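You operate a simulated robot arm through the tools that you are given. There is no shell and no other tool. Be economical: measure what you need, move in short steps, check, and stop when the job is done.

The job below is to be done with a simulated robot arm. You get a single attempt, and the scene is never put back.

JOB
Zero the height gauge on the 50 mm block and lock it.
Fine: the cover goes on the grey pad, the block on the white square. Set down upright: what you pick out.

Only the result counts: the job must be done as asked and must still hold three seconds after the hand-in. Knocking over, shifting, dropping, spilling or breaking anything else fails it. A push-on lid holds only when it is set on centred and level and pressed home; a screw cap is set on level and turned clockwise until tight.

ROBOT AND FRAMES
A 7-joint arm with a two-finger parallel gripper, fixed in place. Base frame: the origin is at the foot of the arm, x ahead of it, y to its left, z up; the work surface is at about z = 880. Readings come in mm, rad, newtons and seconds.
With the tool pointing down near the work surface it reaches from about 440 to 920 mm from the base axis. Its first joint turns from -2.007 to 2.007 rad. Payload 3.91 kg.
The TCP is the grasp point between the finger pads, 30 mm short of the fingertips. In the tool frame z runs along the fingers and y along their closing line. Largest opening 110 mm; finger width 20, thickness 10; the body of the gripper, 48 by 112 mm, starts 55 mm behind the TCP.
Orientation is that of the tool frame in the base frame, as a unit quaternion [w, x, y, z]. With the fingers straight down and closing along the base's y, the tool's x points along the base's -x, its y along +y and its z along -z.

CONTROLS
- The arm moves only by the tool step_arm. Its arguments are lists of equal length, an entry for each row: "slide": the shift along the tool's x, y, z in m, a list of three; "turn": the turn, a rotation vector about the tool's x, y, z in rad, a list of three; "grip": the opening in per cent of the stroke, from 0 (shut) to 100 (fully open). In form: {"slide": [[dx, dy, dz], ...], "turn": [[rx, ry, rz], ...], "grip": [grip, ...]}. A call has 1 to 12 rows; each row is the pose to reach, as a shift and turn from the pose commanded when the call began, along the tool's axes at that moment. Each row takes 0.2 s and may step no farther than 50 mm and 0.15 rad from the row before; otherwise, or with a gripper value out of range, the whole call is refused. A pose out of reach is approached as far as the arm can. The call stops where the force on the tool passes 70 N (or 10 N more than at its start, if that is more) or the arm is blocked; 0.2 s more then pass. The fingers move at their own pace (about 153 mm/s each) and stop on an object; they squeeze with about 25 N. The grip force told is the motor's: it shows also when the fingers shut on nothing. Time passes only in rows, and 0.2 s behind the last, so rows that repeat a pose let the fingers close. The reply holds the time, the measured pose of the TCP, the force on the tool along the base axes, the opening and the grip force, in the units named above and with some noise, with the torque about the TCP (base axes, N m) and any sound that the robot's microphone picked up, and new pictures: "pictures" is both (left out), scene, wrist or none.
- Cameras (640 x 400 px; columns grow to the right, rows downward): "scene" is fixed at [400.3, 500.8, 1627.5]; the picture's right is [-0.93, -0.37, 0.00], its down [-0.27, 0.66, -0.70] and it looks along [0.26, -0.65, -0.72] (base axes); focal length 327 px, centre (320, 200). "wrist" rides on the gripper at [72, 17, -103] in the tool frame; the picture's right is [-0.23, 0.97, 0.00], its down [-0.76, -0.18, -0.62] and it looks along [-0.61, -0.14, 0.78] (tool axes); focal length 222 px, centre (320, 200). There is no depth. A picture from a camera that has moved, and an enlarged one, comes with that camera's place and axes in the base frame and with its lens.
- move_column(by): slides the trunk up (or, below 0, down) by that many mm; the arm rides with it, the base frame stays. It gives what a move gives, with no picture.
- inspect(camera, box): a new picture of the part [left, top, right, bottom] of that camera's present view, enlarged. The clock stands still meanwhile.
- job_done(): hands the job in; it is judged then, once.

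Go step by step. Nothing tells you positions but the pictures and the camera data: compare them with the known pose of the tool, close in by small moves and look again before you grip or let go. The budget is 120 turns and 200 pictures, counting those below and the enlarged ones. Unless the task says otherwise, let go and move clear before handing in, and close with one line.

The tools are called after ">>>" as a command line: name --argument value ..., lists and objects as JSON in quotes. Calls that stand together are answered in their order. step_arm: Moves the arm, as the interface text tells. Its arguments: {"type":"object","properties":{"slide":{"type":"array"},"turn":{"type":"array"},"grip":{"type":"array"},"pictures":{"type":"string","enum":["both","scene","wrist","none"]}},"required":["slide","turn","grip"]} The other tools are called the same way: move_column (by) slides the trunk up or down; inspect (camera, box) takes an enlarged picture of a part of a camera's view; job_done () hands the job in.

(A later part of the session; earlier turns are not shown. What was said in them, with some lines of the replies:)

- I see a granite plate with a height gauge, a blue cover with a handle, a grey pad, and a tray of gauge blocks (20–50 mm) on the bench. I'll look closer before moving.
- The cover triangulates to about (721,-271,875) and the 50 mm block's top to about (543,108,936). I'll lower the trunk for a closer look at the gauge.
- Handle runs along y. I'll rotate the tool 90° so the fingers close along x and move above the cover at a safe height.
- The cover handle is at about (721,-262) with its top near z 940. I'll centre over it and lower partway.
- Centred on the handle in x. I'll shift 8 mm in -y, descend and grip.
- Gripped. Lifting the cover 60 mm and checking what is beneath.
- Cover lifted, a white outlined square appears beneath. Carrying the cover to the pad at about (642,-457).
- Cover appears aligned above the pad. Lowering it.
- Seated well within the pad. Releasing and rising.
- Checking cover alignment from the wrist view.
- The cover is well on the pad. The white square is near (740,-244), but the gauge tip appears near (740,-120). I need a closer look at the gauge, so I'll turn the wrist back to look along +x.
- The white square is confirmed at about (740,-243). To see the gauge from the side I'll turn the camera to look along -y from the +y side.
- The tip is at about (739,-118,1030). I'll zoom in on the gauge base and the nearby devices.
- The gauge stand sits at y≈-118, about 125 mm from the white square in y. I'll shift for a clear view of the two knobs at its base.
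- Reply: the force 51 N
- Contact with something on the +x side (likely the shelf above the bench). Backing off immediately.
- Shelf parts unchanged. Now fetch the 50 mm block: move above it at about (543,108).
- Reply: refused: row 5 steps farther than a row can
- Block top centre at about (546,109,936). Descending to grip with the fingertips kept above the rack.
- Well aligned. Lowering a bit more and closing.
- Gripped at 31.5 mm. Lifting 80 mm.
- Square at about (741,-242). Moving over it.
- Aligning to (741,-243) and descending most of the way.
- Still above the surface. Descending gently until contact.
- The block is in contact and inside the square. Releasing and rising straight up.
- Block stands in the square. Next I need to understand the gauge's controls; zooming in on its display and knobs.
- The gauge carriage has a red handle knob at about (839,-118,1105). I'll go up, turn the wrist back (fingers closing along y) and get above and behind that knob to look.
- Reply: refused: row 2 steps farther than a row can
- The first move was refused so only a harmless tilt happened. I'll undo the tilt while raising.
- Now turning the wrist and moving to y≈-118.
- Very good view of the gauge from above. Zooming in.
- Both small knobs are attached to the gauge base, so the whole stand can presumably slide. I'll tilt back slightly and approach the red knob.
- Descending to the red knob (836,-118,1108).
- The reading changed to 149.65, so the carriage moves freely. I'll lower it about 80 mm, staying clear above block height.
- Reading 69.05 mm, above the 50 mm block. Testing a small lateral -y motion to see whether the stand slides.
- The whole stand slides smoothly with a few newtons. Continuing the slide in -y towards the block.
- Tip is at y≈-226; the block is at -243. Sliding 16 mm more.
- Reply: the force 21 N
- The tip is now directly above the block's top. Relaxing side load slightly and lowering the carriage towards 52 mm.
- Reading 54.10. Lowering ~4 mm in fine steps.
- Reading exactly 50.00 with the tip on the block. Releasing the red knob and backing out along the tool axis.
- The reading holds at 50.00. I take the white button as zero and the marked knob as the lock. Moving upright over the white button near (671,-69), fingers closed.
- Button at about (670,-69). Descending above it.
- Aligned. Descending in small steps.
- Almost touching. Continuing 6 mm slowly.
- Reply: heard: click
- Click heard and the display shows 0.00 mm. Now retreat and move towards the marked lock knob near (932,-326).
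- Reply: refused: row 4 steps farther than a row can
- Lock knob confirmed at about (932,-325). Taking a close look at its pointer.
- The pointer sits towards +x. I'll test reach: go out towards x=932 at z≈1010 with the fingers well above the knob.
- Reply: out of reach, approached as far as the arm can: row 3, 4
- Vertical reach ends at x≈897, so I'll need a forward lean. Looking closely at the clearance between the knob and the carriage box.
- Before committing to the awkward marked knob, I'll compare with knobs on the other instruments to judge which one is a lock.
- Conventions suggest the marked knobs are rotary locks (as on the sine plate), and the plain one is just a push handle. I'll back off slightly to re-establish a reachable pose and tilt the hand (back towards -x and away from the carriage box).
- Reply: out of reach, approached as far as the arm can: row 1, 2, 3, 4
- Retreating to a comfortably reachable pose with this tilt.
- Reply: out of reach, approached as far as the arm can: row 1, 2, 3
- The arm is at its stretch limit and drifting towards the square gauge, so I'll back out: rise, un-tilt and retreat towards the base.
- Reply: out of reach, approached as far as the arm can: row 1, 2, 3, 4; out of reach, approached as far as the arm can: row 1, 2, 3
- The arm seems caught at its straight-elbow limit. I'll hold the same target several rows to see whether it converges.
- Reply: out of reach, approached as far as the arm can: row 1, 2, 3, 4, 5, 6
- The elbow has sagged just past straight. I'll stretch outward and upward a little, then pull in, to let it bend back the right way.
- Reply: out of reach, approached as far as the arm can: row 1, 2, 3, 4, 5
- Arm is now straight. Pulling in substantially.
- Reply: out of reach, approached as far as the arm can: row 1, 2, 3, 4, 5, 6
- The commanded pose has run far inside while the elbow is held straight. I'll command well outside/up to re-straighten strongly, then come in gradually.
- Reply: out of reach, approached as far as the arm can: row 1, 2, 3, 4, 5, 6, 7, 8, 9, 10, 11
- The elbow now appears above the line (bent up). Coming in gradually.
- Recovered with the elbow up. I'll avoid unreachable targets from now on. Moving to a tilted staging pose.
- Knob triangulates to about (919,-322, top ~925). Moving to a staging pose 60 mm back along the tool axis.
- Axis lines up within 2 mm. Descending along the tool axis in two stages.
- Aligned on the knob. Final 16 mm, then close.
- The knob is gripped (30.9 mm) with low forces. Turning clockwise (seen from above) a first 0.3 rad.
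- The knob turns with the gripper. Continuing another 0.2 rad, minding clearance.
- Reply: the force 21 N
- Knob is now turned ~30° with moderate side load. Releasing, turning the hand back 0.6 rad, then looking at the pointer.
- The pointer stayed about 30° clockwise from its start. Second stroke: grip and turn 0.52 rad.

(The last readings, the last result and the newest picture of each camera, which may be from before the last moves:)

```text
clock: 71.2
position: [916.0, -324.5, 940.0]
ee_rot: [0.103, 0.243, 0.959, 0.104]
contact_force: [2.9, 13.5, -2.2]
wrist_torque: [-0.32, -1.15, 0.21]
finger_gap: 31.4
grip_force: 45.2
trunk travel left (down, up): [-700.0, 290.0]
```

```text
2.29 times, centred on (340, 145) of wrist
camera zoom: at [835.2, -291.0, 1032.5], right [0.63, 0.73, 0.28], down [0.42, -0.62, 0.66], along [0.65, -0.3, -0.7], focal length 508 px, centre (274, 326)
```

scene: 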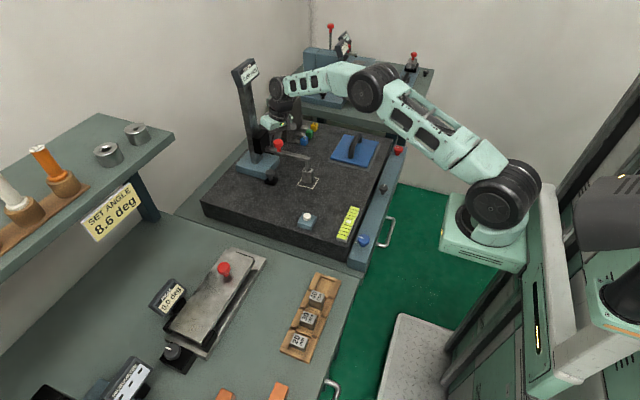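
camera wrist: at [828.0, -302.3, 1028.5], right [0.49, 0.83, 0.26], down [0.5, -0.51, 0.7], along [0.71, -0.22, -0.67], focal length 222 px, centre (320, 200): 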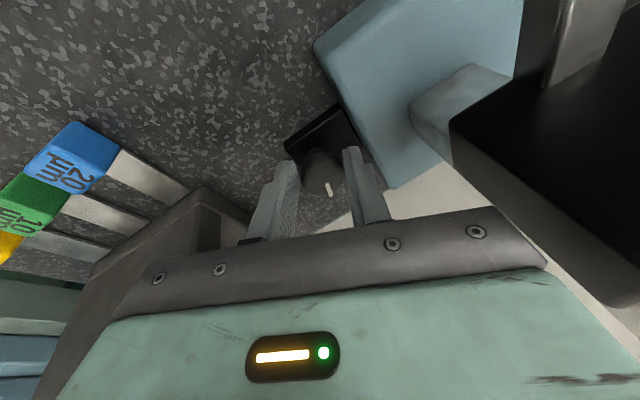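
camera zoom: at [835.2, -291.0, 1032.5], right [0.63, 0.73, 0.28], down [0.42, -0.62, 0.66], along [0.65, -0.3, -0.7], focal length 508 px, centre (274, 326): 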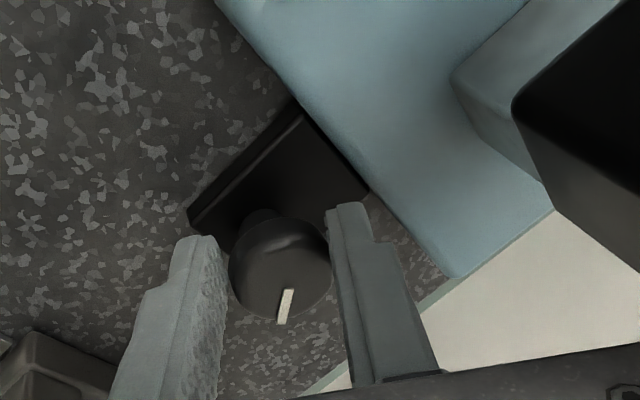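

Turning nicely (~60° total). Next stroke in one call: release, back, regrip, turn.

>>> step_arm --slide '[[0, 0, 0], [0, 0, 0], [0, 0, 0], [0, 0, 0], [0, 0, 0], [0, 0, 0], [0, 0, 0], [0, 0, 0], [0, 0, 0], [0, 0, 0], [0, 0, 0], [0, 0, 0]]' --turn '[[0, 0, 0], [0, 0, -0.13], [0, 0, -0.27], [0, 0, -0.41], [0, 0, -0.55], [0, 0, -0.55], [0, 0, -0.55], [0, 0, -0.55], [0, 0, -0.41], [0, 0, -0.27], [0, 0, -0.13], [0, 0, 0]]' --grip '[38, 38, 38, 38, 38, 0, 0, 0, 0, 0, 0, 0]' --pictures "none"

>>> inspect --camera "wrist" --box '[200, 60, 480, 230]'

>>> inspect --camera "scene" --box '[220, 55, 350, 215]'

```text
clock: 73.8
position: [915.5, -324.4, 940.3]
ee_rot: [0.104, 0.243, 0.959, 0.103]
contact_force: [2.7, 9.4, 3.0]
wrist_torque: [-0.39, -0.83, 0.11]
finger_gap: 31.2
grip_force: 45.3
trunk travel left (down, up): [-700.0, 290.0]
```

```text
2.29 times, centred on (340, 145) of wrist
camera zoom: at [835.4, -291.0, 1032.7], right [0.63, 0.73, 0.28], down [0.42, -0.62, 0.66], along [0.65, -0.3, -0.69], focal length 508 px, centre (274, 326)
```

zoom: 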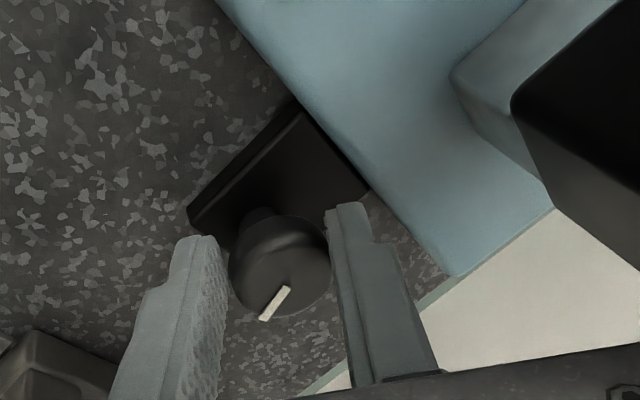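

```text
2.50 times, centred on (285, 135) of scene
camera zoom: at [400.3, 500.8, 1627.5], right [-0.93, -0.37, 0.0], down [-0.27, 0.66, -0.7], along [0.26, -0.65, -0.72], focal length 818 px, centre (408, 362)
```

zoom: 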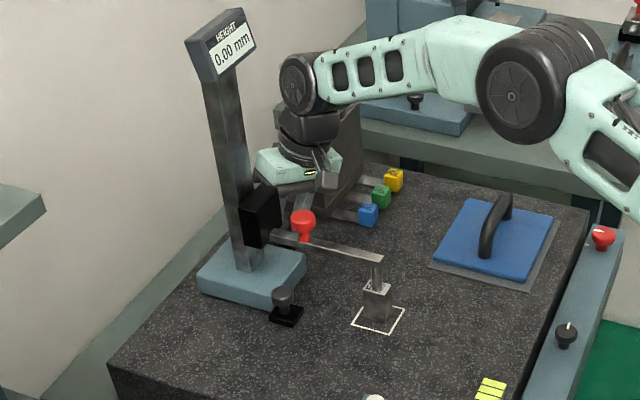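

About 90° now, no click yet. Another stroke.

>>> step_arm --slide '[[0, 0, 0], [0, 0, 0], [0, 0, 0], [0, 0, 0], [0, 0, 0], [0, 0, 0], [0, 0, 0], [0, 0, 0], [0, 0, 0], [0, 0, 0], [0, 0, 0], [0, 0, 0]]' --turn '[[0, 0, 0], [0, 0, -0.13], [0, 0, -0.27], [0, 0, -0.41], [0, 0, -0.55], [0, 0, -0.55], [0, 0, -0.55], [0, 0, -0.55], [0, 0, -0.41], [0, 0, -0.27], [0, 0, -0.13], [0, 0, 0]]' --grip '[38, 38, 38, 38, 38, 0, 0, 0, 0, 0, 0, 0]' --pictures "none"

>>> inspect --camera "wrist" --box '[200, 60, 480, 230]'

```text
clock: 76.3
position: [914.7, -324.6, 940.8]
ee_rot: [0.101, 0.243, 0.959, 0.104]
contact_force: [-7.7, 16.9, 2.3]
wrist_torque: [0.48, 0.49, 0.76]
finger_gap: 30.9
grip_force: 44.9
trunk travel left (down, up): [-700.0, 290.0]
```

```text
2.29 times, centred on (340, 145) of wrist
camera zoom: at [834.5, -290.6, 1032.6], right [0.63, 0.73, 0.28], down [0.42, -0.62, 0.66], along [0.65, -0.3, -0.7], focal length 508 px, centre (274, 326)
```

zoom: 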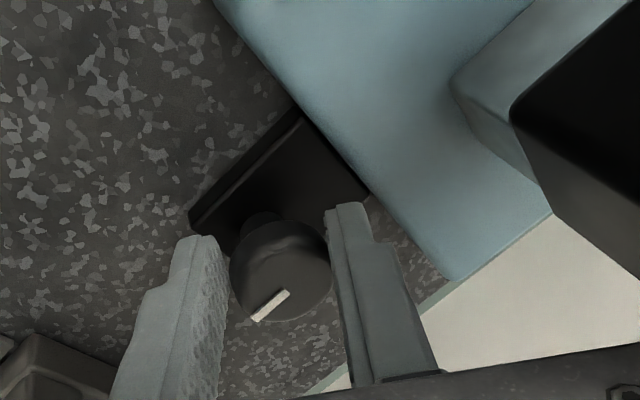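

Torque rose to 0.76 N·m and the knob stopped: end stop reached, i.e. tight. Releasing, rotating back to a clear angle and retreating along the tool axis.

>>> step_arm --slide '[[0, 0, 0], [0, 0, 0], [0, 0, 0], [0, 0, 0], [0, 0, 0], [0, 0, 0], [0, 0, 0], [0, 0, -0.02], [0, 0, -0.045], [0, 0, -0.07]]' --turn '[[0, 0, 0], [0, 0, 0], [0, 0, -0.13], [0, 0, -0.27], [0, 0, -0.4], [0, 0, -0.52], [0, 0, -0.52], [0, 0, -0.52], [0, 0, -0.52], [0, 0, -0.52]]' --grip '[38, 38, 38, 38, 38, 38, 38, 38, 38, 38]'

>>> inspect --camera "wrist" --box '[240, 60, 480, 210]'

>>> inspect --camera "scene" --box '[220, 55, 350, 215]'

```text
clock: 78.5
position: [898.3, -338.4, 1007.0]
ee_rot: [0.124, -0.013, 0.989, 0.074]
contact_force: [-0.2, -0.5, -0.7]
wrist_torque: [-0.01, 0.02, -0.02]
finger_gap: 41.7
grip_force: 0.1
trunk travel left (down, up): [-700.0, 290.0]
camera wrist: at [801.4, -337.5, 1090.3], right [0.18, 0.96, 0.19], down [0.59, -0.26, 0.76], along [0.79, -0.02, -0.62], focal length 222 px, centre (320, 200)
```

scene: 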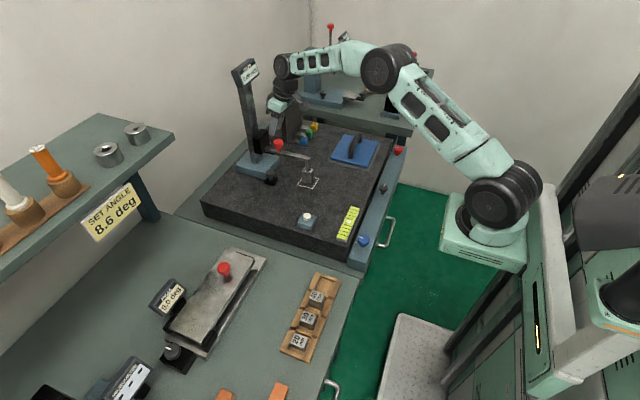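
wrist: 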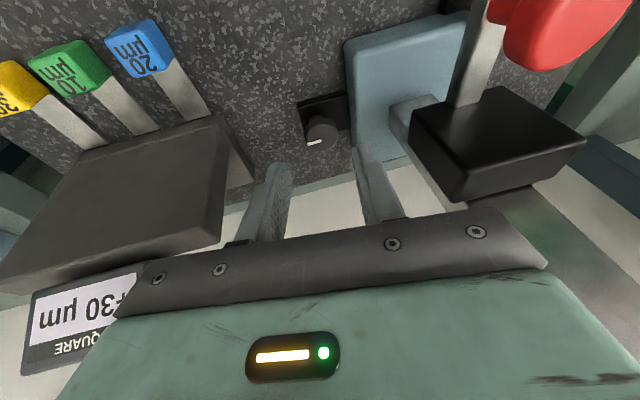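

```text
2.67 times, centred on (360, 135) of wrist
camera zoom: at [801.4, -337.5, 1090.3], right [0.18, 0.96, 0.19], down [0.59, -0.26, 0.76], along [0.79, -0.02, -0.62], focal length 592 px, centre (213, 373)
```

zoom: 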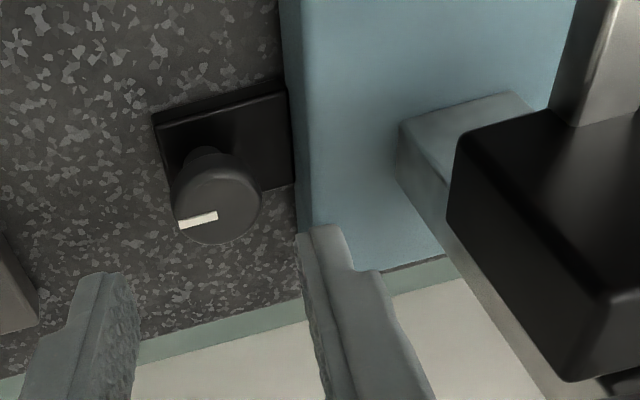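

```text
2.50 times, centred on (285, 135) of scene
camera zoom: at [400.3, 500.8, 1627.5], right [-0.93, -0.37, 0.0], down [-0.27, 0.66, -0.7], along [0.26, -0.65, -0.72], focal length 818 px, centre (408, 362)
```

zoom: 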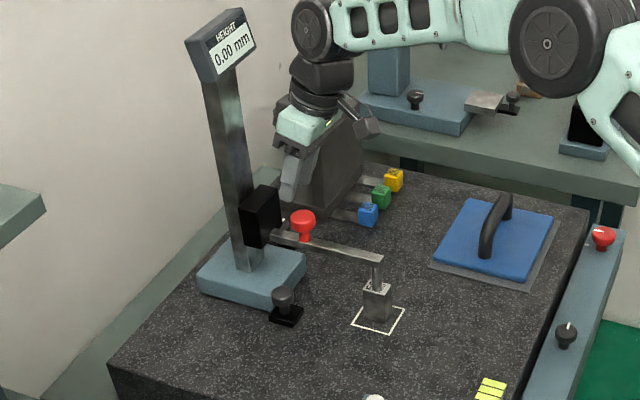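

The pointer now sits exactly 90° from its start against the stop, and the display reads 0.00 mm. Retreating clear and checking everything.

>>> step_arm --slide '[[0.01, 0, -0.04], [0.02, 0, -0.08], [0.06, 0, -0.1], [0.1, 0, -0.12], [0.14, 0, -0.14]]' --turn '[[0, 0, 0], [0, 0, 0], [0, 0, 0], [0, 0, 0], [0, 0, 0]]' --grip '[38, 38, 38, 38, 38]'

>>> inspect --camera "scene" --box '[225, 55, 275, 95]'

>>> inspect --camera "scene" --box '[220, 100, 420, 260]'

>>> inspect --camera "scene" --box '[285, 140, 335, 195]'

```text
clock: 79.8
position: [725.5, -357.3, 1105.0]
ee_rot: [0.126, -0.013, 0.989, 0.074]
contact_force: [1.3, -0.7, -0.3]
wrist_torque: [0.0, 0.03, 0.0]
finger_gap: 41.6
grip_force: 0.0
trunk travel left (down, up): [-700.0, 290.0]
camera wrist: at [630.3, -356.8, 1187.3], right [0.18, 0.96, 0.19], down [0.59, -0.26, 0.76], along [0.79, -0.02, -0.62], focal length 222 px, centre (320, 200)
```

scene: 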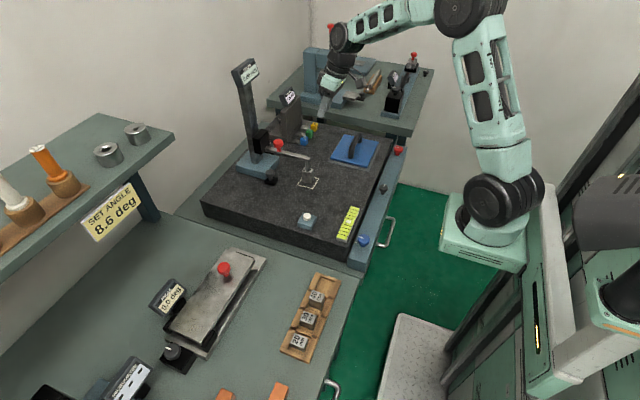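
wrist: 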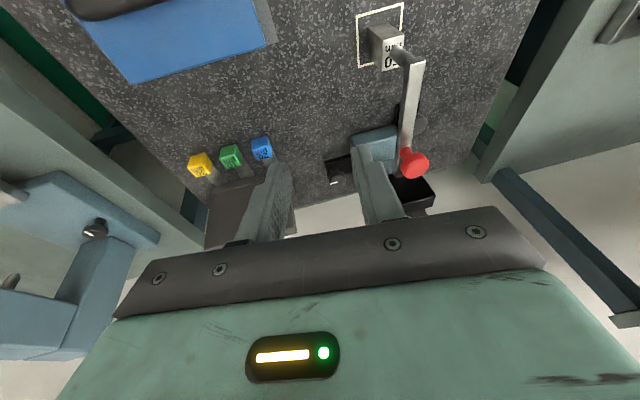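

```text
10.00 times, centred on (250, 75) of scene
camera zoom: at [400.3, 500.8, 1627.5], right [-0.93, -0.37, 0.0], down [-0.27, 0.66, -0.7], along [0.26, -0.65, -0.72], focal length 3272 px, centre (1020, 1450)
```

zoom: 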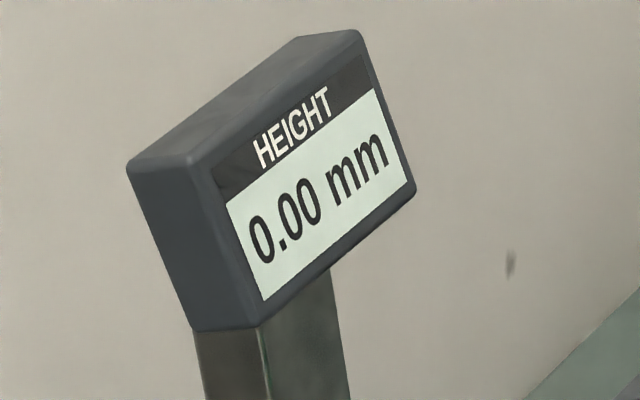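

```text
2.50 times, centred on (320, 180) of scene
camera zoom: at [400.3, 500.8, 1627.5], right [-0.93, -0.37, 0.0], down [-0.27, 0.66, -0.7], along [0.26, -0.65, -0.72], focal length 818 px, centre (320, 250)
```

zoom: 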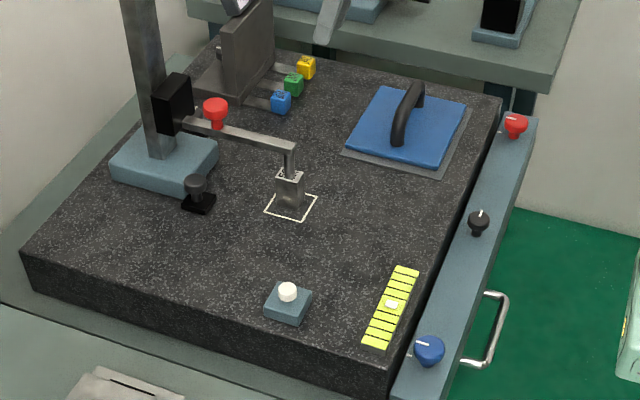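

```text
7.27 times, centred on (310, 168) of scene
camera zoom: at [400.3, 500.8, 1627.5], right [-0.93, -0.37, 0.0], down [-0.27, 0.66, -0.7], along [0.26, -0.65, -0.72], focal length 2380 px, centre (393, 436)
```

zoom: 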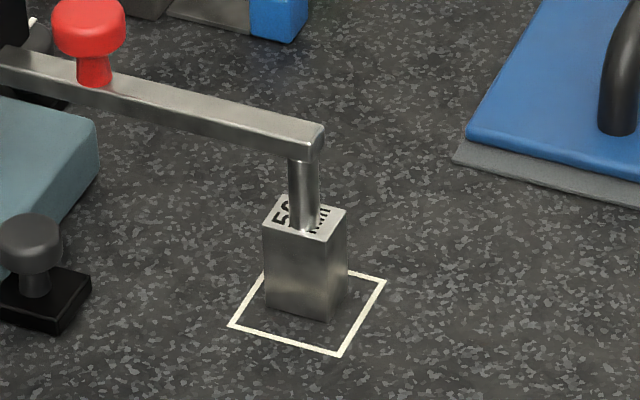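

The gauge tip rests on the 50 mm block inside the white square, the display reads 0.00 mm, and the lock knob is turned to its stop. The cover is on its pad and the arm is clear, so I'm handing in.

>>> job_done

```text
The job is handed in.
```

The height gauge is zeroed on the 50 mm block: it reads 0.00 mm and the lock knob is turned 90° clockwise to its stop. The cover is on the grey pad, the block stands upright on the white square, and the arm is clear. I took the knob with the white pointer to be the lock, and reaching its stop is my only sign that it locked. While looking at the gauge I bumped something at the shelf's edge at about 44 N, and the items on the shelf did not appear to move.
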